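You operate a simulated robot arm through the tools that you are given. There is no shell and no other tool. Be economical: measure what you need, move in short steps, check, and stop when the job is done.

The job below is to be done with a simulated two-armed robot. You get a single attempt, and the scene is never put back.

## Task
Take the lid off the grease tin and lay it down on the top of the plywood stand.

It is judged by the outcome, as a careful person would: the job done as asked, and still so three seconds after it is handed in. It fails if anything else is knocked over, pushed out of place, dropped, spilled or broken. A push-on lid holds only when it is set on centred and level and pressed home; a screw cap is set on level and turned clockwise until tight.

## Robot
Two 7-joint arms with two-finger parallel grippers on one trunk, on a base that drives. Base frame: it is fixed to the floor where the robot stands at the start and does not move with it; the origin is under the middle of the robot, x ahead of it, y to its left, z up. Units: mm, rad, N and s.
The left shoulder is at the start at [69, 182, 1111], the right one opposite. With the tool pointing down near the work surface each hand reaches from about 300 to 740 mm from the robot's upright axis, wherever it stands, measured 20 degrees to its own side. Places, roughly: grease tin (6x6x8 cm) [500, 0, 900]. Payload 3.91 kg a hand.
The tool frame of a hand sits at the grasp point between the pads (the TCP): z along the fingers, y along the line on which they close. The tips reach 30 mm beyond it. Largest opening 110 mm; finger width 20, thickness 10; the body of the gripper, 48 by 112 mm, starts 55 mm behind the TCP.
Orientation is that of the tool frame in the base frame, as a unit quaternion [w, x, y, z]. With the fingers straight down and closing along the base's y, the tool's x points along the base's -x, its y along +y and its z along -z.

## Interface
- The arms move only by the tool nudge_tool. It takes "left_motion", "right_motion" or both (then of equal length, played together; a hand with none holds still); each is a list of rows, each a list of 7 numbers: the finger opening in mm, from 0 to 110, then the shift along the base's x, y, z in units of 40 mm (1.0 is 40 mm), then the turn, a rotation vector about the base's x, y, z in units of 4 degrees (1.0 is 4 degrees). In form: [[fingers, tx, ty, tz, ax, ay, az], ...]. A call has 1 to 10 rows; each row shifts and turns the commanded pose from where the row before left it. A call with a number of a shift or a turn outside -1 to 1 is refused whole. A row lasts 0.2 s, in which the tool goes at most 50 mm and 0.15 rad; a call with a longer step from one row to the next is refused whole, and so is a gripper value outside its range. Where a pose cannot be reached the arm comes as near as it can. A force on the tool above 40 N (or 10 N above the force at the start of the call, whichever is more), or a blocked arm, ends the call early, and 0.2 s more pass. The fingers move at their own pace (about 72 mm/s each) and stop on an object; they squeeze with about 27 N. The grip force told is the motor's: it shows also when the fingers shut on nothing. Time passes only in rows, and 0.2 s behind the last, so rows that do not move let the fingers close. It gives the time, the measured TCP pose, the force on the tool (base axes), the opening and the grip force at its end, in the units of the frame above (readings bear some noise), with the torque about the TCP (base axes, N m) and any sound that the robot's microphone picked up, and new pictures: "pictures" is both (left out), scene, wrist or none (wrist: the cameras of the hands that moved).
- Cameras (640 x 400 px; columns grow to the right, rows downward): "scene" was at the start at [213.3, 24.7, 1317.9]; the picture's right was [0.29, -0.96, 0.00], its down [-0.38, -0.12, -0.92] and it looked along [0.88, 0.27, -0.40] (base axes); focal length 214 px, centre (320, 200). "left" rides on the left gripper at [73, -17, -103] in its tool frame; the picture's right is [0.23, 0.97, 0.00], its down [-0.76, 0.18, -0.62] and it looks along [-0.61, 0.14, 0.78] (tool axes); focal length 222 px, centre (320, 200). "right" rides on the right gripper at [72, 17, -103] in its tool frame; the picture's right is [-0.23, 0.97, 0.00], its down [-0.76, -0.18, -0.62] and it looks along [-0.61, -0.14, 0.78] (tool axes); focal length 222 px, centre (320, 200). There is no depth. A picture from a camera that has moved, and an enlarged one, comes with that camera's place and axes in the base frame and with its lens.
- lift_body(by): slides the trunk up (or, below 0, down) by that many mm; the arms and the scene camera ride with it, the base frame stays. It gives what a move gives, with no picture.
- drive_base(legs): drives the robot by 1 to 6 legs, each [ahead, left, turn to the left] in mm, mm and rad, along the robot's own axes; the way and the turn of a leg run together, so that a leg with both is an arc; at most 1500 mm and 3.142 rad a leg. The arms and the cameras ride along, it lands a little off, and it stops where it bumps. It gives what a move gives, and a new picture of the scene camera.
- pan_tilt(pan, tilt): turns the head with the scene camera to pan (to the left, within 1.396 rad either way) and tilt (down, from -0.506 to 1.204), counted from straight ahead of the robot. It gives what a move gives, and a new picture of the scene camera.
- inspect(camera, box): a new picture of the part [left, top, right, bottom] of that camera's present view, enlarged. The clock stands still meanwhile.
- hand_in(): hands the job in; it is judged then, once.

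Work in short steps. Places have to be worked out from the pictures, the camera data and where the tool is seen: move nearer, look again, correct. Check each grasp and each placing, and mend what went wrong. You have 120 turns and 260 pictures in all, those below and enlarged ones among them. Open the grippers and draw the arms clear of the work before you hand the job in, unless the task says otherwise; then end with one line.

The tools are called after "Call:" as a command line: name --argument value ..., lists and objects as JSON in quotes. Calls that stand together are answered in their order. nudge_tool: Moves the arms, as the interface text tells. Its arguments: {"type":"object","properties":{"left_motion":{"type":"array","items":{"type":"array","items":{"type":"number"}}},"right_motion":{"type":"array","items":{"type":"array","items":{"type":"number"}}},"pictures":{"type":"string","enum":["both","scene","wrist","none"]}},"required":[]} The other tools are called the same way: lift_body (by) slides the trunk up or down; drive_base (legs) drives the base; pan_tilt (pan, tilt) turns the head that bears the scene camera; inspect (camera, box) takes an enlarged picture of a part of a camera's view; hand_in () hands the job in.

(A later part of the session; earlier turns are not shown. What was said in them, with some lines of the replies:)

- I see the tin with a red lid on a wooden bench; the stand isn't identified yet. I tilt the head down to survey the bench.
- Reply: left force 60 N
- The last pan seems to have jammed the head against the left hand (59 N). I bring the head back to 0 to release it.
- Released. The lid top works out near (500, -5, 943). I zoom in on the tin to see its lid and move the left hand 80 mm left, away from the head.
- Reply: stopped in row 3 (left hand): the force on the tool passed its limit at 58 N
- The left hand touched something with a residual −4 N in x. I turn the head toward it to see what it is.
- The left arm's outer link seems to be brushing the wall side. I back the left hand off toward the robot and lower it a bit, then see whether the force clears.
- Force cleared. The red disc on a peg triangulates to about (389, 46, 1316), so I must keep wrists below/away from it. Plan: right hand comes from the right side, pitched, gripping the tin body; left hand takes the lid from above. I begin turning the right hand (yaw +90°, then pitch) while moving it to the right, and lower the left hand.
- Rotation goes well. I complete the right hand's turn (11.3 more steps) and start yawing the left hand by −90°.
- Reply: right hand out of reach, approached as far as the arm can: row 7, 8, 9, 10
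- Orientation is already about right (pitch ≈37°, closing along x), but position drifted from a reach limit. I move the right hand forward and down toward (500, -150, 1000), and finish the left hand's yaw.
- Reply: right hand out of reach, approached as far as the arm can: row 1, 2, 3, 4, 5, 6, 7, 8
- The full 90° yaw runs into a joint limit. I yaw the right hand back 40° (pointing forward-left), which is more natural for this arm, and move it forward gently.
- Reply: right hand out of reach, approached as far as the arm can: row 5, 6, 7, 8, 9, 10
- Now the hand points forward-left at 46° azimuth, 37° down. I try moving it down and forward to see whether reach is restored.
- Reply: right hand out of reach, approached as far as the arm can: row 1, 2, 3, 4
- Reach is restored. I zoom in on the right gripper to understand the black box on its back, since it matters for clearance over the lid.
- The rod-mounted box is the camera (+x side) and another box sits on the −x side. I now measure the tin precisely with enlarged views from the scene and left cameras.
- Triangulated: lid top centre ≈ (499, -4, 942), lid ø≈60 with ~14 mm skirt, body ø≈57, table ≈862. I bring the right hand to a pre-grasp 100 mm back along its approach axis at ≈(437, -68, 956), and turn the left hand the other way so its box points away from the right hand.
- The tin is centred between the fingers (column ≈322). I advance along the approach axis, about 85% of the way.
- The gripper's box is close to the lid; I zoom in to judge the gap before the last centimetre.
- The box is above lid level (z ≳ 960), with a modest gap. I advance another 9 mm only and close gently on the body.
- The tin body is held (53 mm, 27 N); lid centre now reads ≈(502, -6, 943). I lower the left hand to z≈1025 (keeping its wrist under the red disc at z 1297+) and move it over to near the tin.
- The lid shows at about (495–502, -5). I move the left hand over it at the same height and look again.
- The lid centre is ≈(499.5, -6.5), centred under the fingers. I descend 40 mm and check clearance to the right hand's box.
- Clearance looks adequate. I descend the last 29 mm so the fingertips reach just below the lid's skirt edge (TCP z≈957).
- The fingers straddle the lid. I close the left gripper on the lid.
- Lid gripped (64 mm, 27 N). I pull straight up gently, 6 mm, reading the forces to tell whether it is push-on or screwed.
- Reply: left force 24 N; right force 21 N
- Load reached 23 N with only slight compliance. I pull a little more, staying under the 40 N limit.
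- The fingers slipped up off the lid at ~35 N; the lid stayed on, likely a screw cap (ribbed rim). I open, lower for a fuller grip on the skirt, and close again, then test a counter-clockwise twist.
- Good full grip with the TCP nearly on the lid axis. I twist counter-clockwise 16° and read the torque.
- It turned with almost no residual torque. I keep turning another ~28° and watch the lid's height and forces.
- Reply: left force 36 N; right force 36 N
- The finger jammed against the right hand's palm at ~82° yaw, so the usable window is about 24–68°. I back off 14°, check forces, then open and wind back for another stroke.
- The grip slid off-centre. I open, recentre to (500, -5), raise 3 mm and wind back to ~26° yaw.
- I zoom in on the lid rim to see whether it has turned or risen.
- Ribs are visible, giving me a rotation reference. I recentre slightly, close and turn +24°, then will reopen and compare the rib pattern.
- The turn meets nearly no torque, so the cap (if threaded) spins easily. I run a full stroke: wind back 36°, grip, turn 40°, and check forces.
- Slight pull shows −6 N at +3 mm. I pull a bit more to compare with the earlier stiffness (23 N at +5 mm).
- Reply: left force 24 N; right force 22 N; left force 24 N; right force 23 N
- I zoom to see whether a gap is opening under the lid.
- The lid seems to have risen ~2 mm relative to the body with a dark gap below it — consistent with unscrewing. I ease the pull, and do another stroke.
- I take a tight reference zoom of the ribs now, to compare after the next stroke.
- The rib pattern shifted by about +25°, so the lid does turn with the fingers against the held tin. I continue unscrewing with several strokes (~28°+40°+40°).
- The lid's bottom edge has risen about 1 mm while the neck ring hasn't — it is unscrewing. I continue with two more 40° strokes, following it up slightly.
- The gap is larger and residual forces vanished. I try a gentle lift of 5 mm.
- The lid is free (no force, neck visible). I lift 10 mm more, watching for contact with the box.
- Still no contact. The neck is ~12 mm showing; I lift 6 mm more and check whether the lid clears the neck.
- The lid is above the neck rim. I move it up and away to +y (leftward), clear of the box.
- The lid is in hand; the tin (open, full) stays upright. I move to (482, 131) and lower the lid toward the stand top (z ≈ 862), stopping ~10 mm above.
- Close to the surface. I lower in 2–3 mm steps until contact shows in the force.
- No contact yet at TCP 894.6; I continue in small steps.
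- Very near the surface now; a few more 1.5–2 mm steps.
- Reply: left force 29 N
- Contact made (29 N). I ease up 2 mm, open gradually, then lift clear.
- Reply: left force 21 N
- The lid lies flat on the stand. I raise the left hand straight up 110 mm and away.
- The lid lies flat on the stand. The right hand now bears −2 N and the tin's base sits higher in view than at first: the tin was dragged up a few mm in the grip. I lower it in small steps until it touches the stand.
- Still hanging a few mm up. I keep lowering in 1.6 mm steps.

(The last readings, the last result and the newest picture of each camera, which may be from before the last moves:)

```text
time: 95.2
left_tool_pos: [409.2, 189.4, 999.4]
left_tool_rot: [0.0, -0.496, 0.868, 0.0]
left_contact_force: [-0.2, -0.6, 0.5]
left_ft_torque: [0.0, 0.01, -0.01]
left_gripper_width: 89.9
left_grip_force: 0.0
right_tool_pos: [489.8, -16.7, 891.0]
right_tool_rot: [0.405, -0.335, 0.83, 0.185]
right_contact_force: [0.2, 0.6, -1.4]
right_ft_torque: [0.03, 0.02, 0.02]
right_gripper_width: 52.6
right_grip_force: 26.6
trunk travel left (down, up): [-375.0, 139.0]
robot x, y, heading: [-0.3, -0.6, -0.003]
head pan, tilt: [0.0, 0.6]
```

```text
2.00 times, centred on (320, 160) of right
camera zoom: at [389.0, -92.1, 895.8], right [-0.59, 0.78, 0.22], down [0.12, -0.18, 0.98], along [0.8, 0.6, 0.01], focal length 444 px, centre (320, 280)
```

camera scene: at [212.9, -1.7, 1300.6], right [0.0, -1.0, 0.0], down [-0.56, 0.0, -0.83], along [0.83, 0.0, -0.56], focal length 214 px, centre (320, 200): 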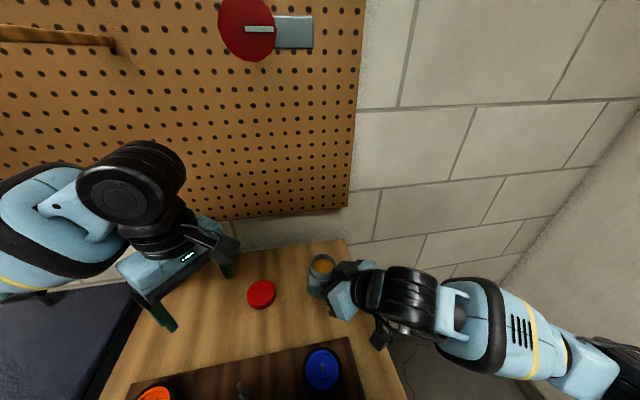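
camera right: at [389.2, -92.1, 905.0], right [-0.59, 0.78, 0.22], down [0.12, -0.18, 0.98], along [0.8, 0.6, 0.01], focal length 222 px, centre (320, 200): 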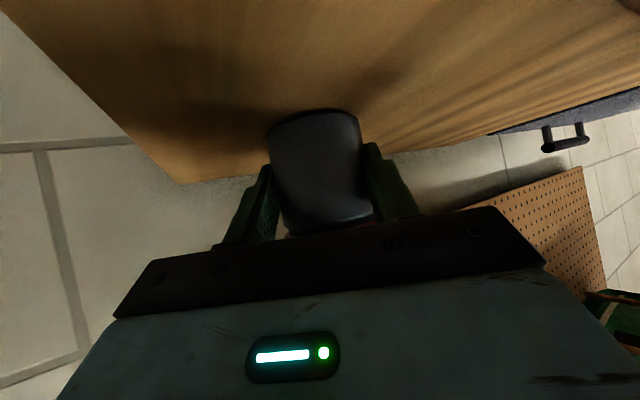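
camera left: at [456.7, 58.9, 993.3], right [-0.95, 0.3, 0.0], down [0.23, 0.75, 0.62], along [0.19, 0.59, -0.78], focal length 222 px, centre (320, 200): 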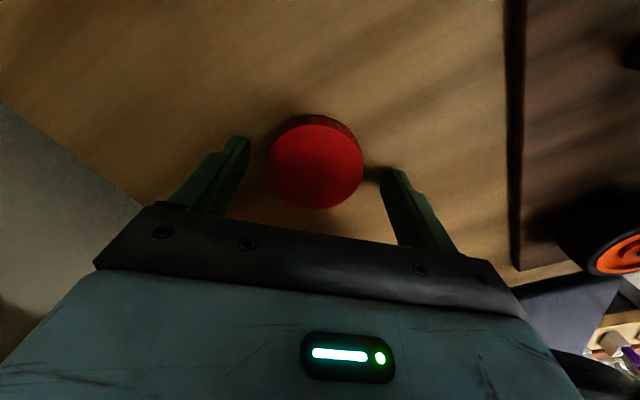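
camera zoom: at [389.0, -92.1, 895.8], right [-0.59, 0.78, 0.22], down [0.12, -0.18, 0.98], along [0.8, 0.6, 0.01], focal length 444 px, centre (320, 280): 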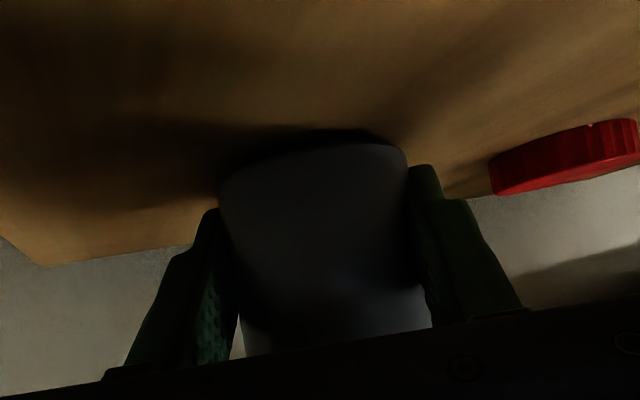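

The shadow gap narrows. The surface is at z≈860 (from the left tip contact), so ~5 mm of tip clearance remains; I continue at 1.2 mm steps.

Call:
nudge_tool --right_motion '[[50, 0, 0, -0.03, 0, 0, 0], [50, 0, 0, 0, 0, 0, 0]]' --pictures "none"

Call:
nudge_tool --right_motion '[[50, 0, 0, -0.03, 0, 0, 0], [50, 0, 0, 0, 0, 0, 0]]' --pictures "none"

Call:
inspect --camera "right" --box '[200, 60, 440, 260]'

```text
time: 95.8
left_tool_pos: [409.1, 188.1, 999.9]
left_tool_rot: [0.0, -0.497, 0.868, 0.0]
left_contact_force: [-0.3, -0.7, -0.1]
left_ft_torque: [-0.01, 0.01, -0.01]
left_gripper_width: 90.0
left_grip_force: 0.1
right_tool_pos: [489.4, -15.7, 889.4]
right_tool_rot: [0.405, -0.335, 0.831, 0.185]
right_contact_force: [0.8, 0.0, -1.2]
right_ft_torque: [-0.01, -0.02, 0.06]
right_gripper_width: 52.7
right_grip_force: 26.7
trunk travel left (down, up): [-375.0, 139.0]
robot x, y, heading: [0.1, 1.4, -0.005]
head pan, tilt: [0.0, 0.6]
```

```text
time: 96.3
left_tool_pos: [408.9, 188.6, 999.7]
left_tool_rot: [0.0, -0.496, 0.868, 0.0]
left_contact_force: [0.9, -0.4, 0.2]
left_ft_torque: [-0.01, 0.01, -0.01]
left_gripper_width: 89.9
left_grip_force: 0.0
right_tool_pos: [488.8, -15.9, 889.1]
right_tool_rot: [0.406, -0.335, 0.83, 0.184]
right_contact_force: [-0.5, -0.1, 3.5]
right_ft_torque: [-0.06, -0.07, 0.05]
right_gripper_width: 52.6
right_grip_force: 27.6
trunk travel left (down, up): [-375.0, 139.0]
robot x, y, heading: [0.4, 0.1, 0.0]
head pan, tilt: [0.0, 0.6]
```

```text
2.00 times, centred on (320, 160) of right
camera zoom: at [388.7, -91.9, 894.0], right [-0.59, 0.78, 0.22], down [0.12, -0.18, 0.98], along [0.8, 0.6, 0.01], focal length 444 px, centre (320, 280)
```

zoom: 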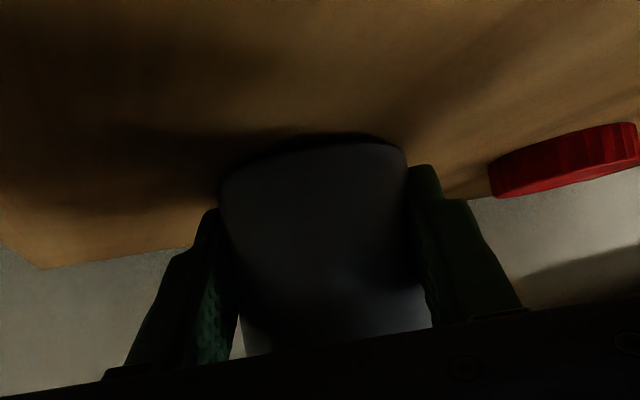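

Contact (+3.5 N): the tin stands on the surface. I open the right fingers in small steps.

Call:
nudge_tool --right_motion '[[52, 0, 0, -0.015, 0, 0, 0], [55, 0, 0, 0, 0, 0, 0], [58, 0, 0, 0, 0, 0, 0], [64, 0, 0, 0, 0, 0, 0], [75, 0, 0, 0, 0, 0, 0], [90, 0, 0, 0, 0, 0, 0], [108, 0, 0, 0, 0, 0, 0]]' --pictures "none"

Call:
inspect --camera "right" --box '[160, 40, 480, 260]'

Call:
inspect --camera "scene" --box '[280, 230, 380, 310]'

```text
time: 98.0
left_tool_pos: [409.4, 187.8, 998.8]
left_tool_rot: [0.0, -0.496, 0.868, 0.0]
left_contact_force: [-0.4, -0.3, -0.4]
left_ft_torque: [0.02, 0.0, 0.02]
left_gripper_width: 89.8
left_grip_force: 0.1
right_tool_pos: [488.5, -13.8, 888.2]
right_tool_rot: [0.405, -0.335, 0.83, 0.185]
right_contact_force: [0.3, 0.4, 0.1]
right_ft_torque: [0.01, -0.01, -0.03]
right_gripper_width: 108.0
right_grip_force: 0.1
trunk travel left (down, up): [-375.0, 139.0]
robot x, y, heading: [-2.0, -0.0, 0.003]
head pan, tilt: [0.0, 0.6]
```

```text
1.82 times, centred on (320, 150) of right
camera zoom: at [388.7, -92.0, 892.9], right [-0.59, 0.78, 0.22], down [0.12, -0.18, 0.98], along [0.8, 0.6, 0.01], focal length 404 px, centre (320, 291)
```

zoom: 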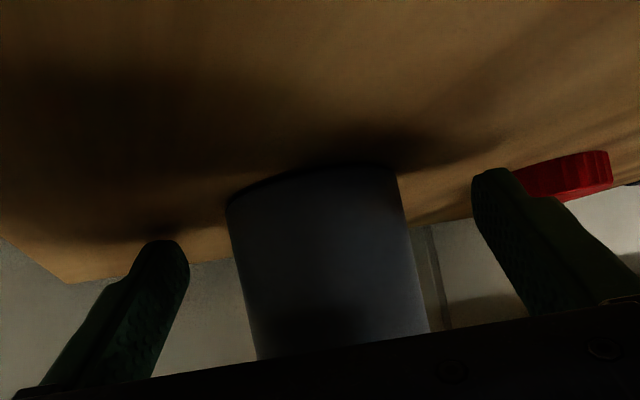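

```text
5.00 times, centred on (330, 270) of scene
camera zoom: at [213.3, -2.2, 1300.5], right [0.0, -1.0, 0.0], down [-0.56, 0.0, -0.83], along [0.83, 0.0, -0.56], focal length 1072 px, centre (270, -150)
```

zoom: 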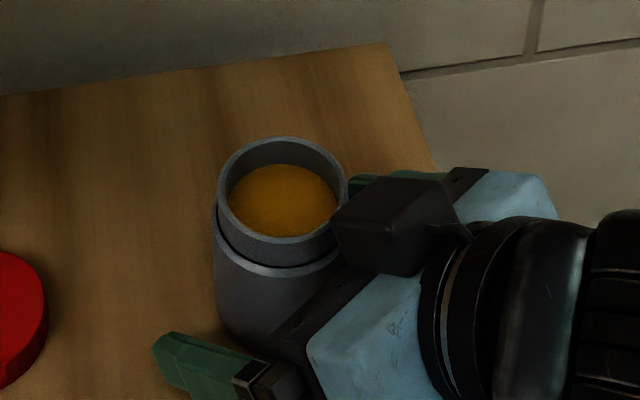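

The tin stands upright, untouched by the fingers. I back the right hand straight out along its approach axis.

Call:
nudge_tool --right_motion '[[108, -0.138, -0.144, 0.151, 0, 0, 0], [108, -0.138, -0.144, 0.151, 0, 0, 0], [108, -0.138, -0.144, 0.151, 0, 0, 0], [108, -0.138, -0.144, 0.151, 0, 0, 0], [108, -0.2, -0.2, 0.21, 0, 0, 0], [108, -0.2, -0.2, 0.21, 0, 0, 0], [108, -0.2, -0.2, 0.21, 0, 0, 0], [108, -0.2, -0.2, 0.21, 0, 0, 0], [108, 0, -0.4, 0.4, 0, 0, 0], [108, 0, -0.4, 0.4, 0, 0, 0]]' --left_motion '[[90, -0.2, 0.1, 0.1, 0, 0, 0], [90, -0.2, 0.1, 0.1, 0, 0, 0], [90, -0.2, 0.1, 0.1, 0, 0, 0], [90, -0.2, 0.1, 0.1, 0, 0, 0], [90, 0, 0, 0.2, 0, 0, 0], [90, 0, 0, 0.2, 0, 0, 0], [90, 0, 0, 0, 0, 0, 0], [90, 0, 0, 0, 0, 0, 0], [90, 0, 0, 0, 0, 0, 0], [90, 0, 0, 0, 0, 0, 0]]' --pictures "scene"

Call:
inspect --camera "scene" --box '[220, 230, 380, 330]'

```text
time: 100.2
left_tool_pos: [377.7, 205.6, 1031.3]
left_tool_rot: [0.0, -0.496, 0.868, 0.0]
left_contact_force: [0.4, 0.0, 0.5]
left_ft_torque: [0.06, -0.01, 0.01]
left_gripper_width: 90.2
left_grip_force: 0.1
right_tool_pos: [435.8, -102.7, 978.0]
right_tool_rot: [0.406, -0.334, 0.83, 0.184]
right_contact_force: [0.4, -0.2, 0.8]
right_ft_torque: [-0.01, -0.06, 0.0]
right_gripper_width: 108.4
right_grip_force: 0.1
trunk travel left (down, up): [-375.0, 139.0]
robot x, y, heading: [4.7, 1.3, 0.004]
head pan, tilt: [0.0, 0.6]
camera scene: at [213.0, -2.4, 1300.6], right [0.0, -1.0, 0.0], down [-0.56, 0.0, -0.83], along [0.83, 0.0, -0.56], focal length 214 px, centre (320, 200)
```

scene: 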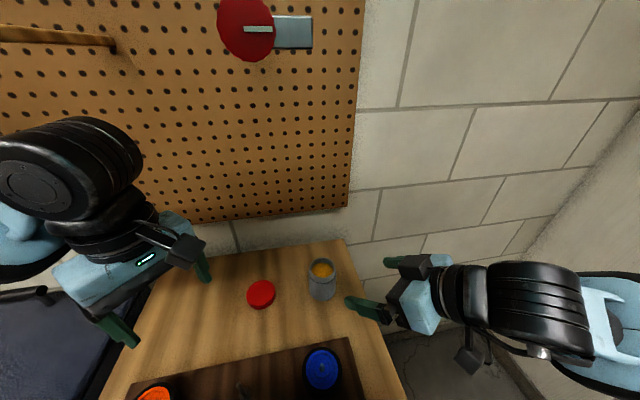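

```text
4.00 times, centred on (300, 280) of scene
camera zoom: at [213.0, -2.4, 1300.6], right [0.0, -1.0, 0.0], down [-0.56, 0.0, -0.83], along [0.83, 0.0, -0.56], focal length 858 px, centre (400, -120)
```

zoom: 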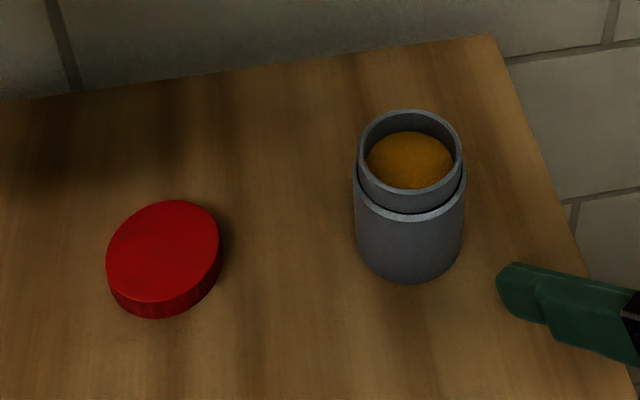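

The lid lies flat and the tin stands open and upright. Before handing in, I quickly look left to make sure no other piece fits "plywood stand" better.

Call:
pan_tilt --pan 1.2 --tilt 0.5

Call:
pan_tilt --pan -1.39 --tilt 0.3

```text
time: 101.5
left_tool_pos: [378.0, 206.2, 1031.3]
left_tool_rot: [-0.001, -0.496, 0.868, -0.001]
left_contact_force: [0.5, -0.2, 0.8]
left_ft_torque: [0.0, 0.02, 0.01]
left_gripper_width: 89.8
left_grip_force: 0.0
right_tool_pos: [434.9, -102.8, 977.6]
right_tool_rot: [0.406, -0.334, 0.831, 0.184]
right_contact_force: [-0.3, -0.5, -0.3]
right_ft_torque: [-0.02, 0.0, 0.02]
right_gripper_width: 107.9
right_grip_force: 0.0
trunk travel left (down, up): [-375.0, 139.0]
robot x, y, heading: [0.1, -2.6, -0.0]
head pan, tilt: [1.201, 0.499]
camera scene: at [157.8, 82.6, 1309.6], right [0.93, -0.36, 0.0], down [-0.17, -0.45, -0.88], along [0.32, 0.82, -0.48], focal length 214 px, centre (320, 200)
```

scene: 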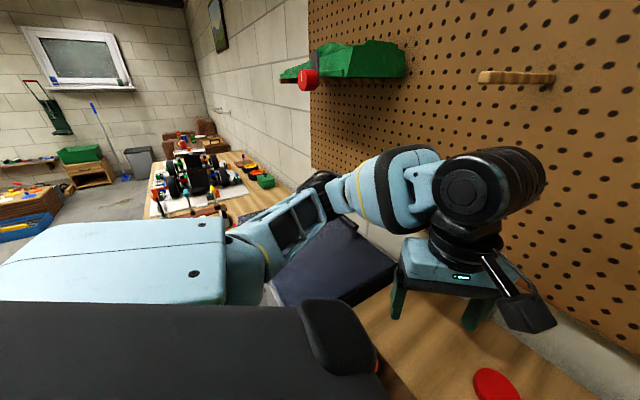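

```text
time: 103.9
left_tool_pos: [376.9, 205.2, 1031.7]
left_tool_rot: [-0.001, -0.497, 0.868, 0.0]
left_contact_force: [0.0, 0.2, -0.4]
left_ft_torque: [0.01, 0.02, -0.04]
left_gripper_width: 90.2
left_grip_force: 0.1
right_tool_pos: [435.4, -101.0, 978.5]
right_tool_rot: [0.405, -0.334, 0.831, 0.185]
right_contact_force: [0.4, -1.0, -0.3]
right_ft_torque: [0.0, 0.0, -0.01]
right_gripper_width: 108.0
right_grip_force: 0.1
trunk travel left (down, up): [-375.0, 139.0]
robot x, y, heading: [-0.0, 1.6, -0.006]
head pan, tilt: [-1.389, 0.3]
camera scene: at [141.8, -94.0, 1328.0], right [-0.98, -0.18, 0.0], down [-0.05, 0.29, -0.96], along [0.17, -0.94, -0.3], focal length 214 px, centre (320, 200)
```

scene: 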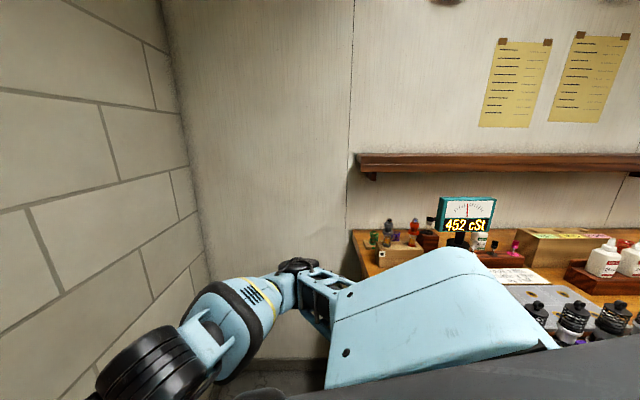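

No other stand is nearby, so the wooden one that holds the tin and the lid must be the plywood stand. Both hands are open and clear, so I hand in.

Call:
hand_in

```text
The job is handed in.
```

The lid is off the grease tin and lying flat on top of the plywood stand. The tin is still upright and open beside it, nothing was spilled, and both hands are open and clear.
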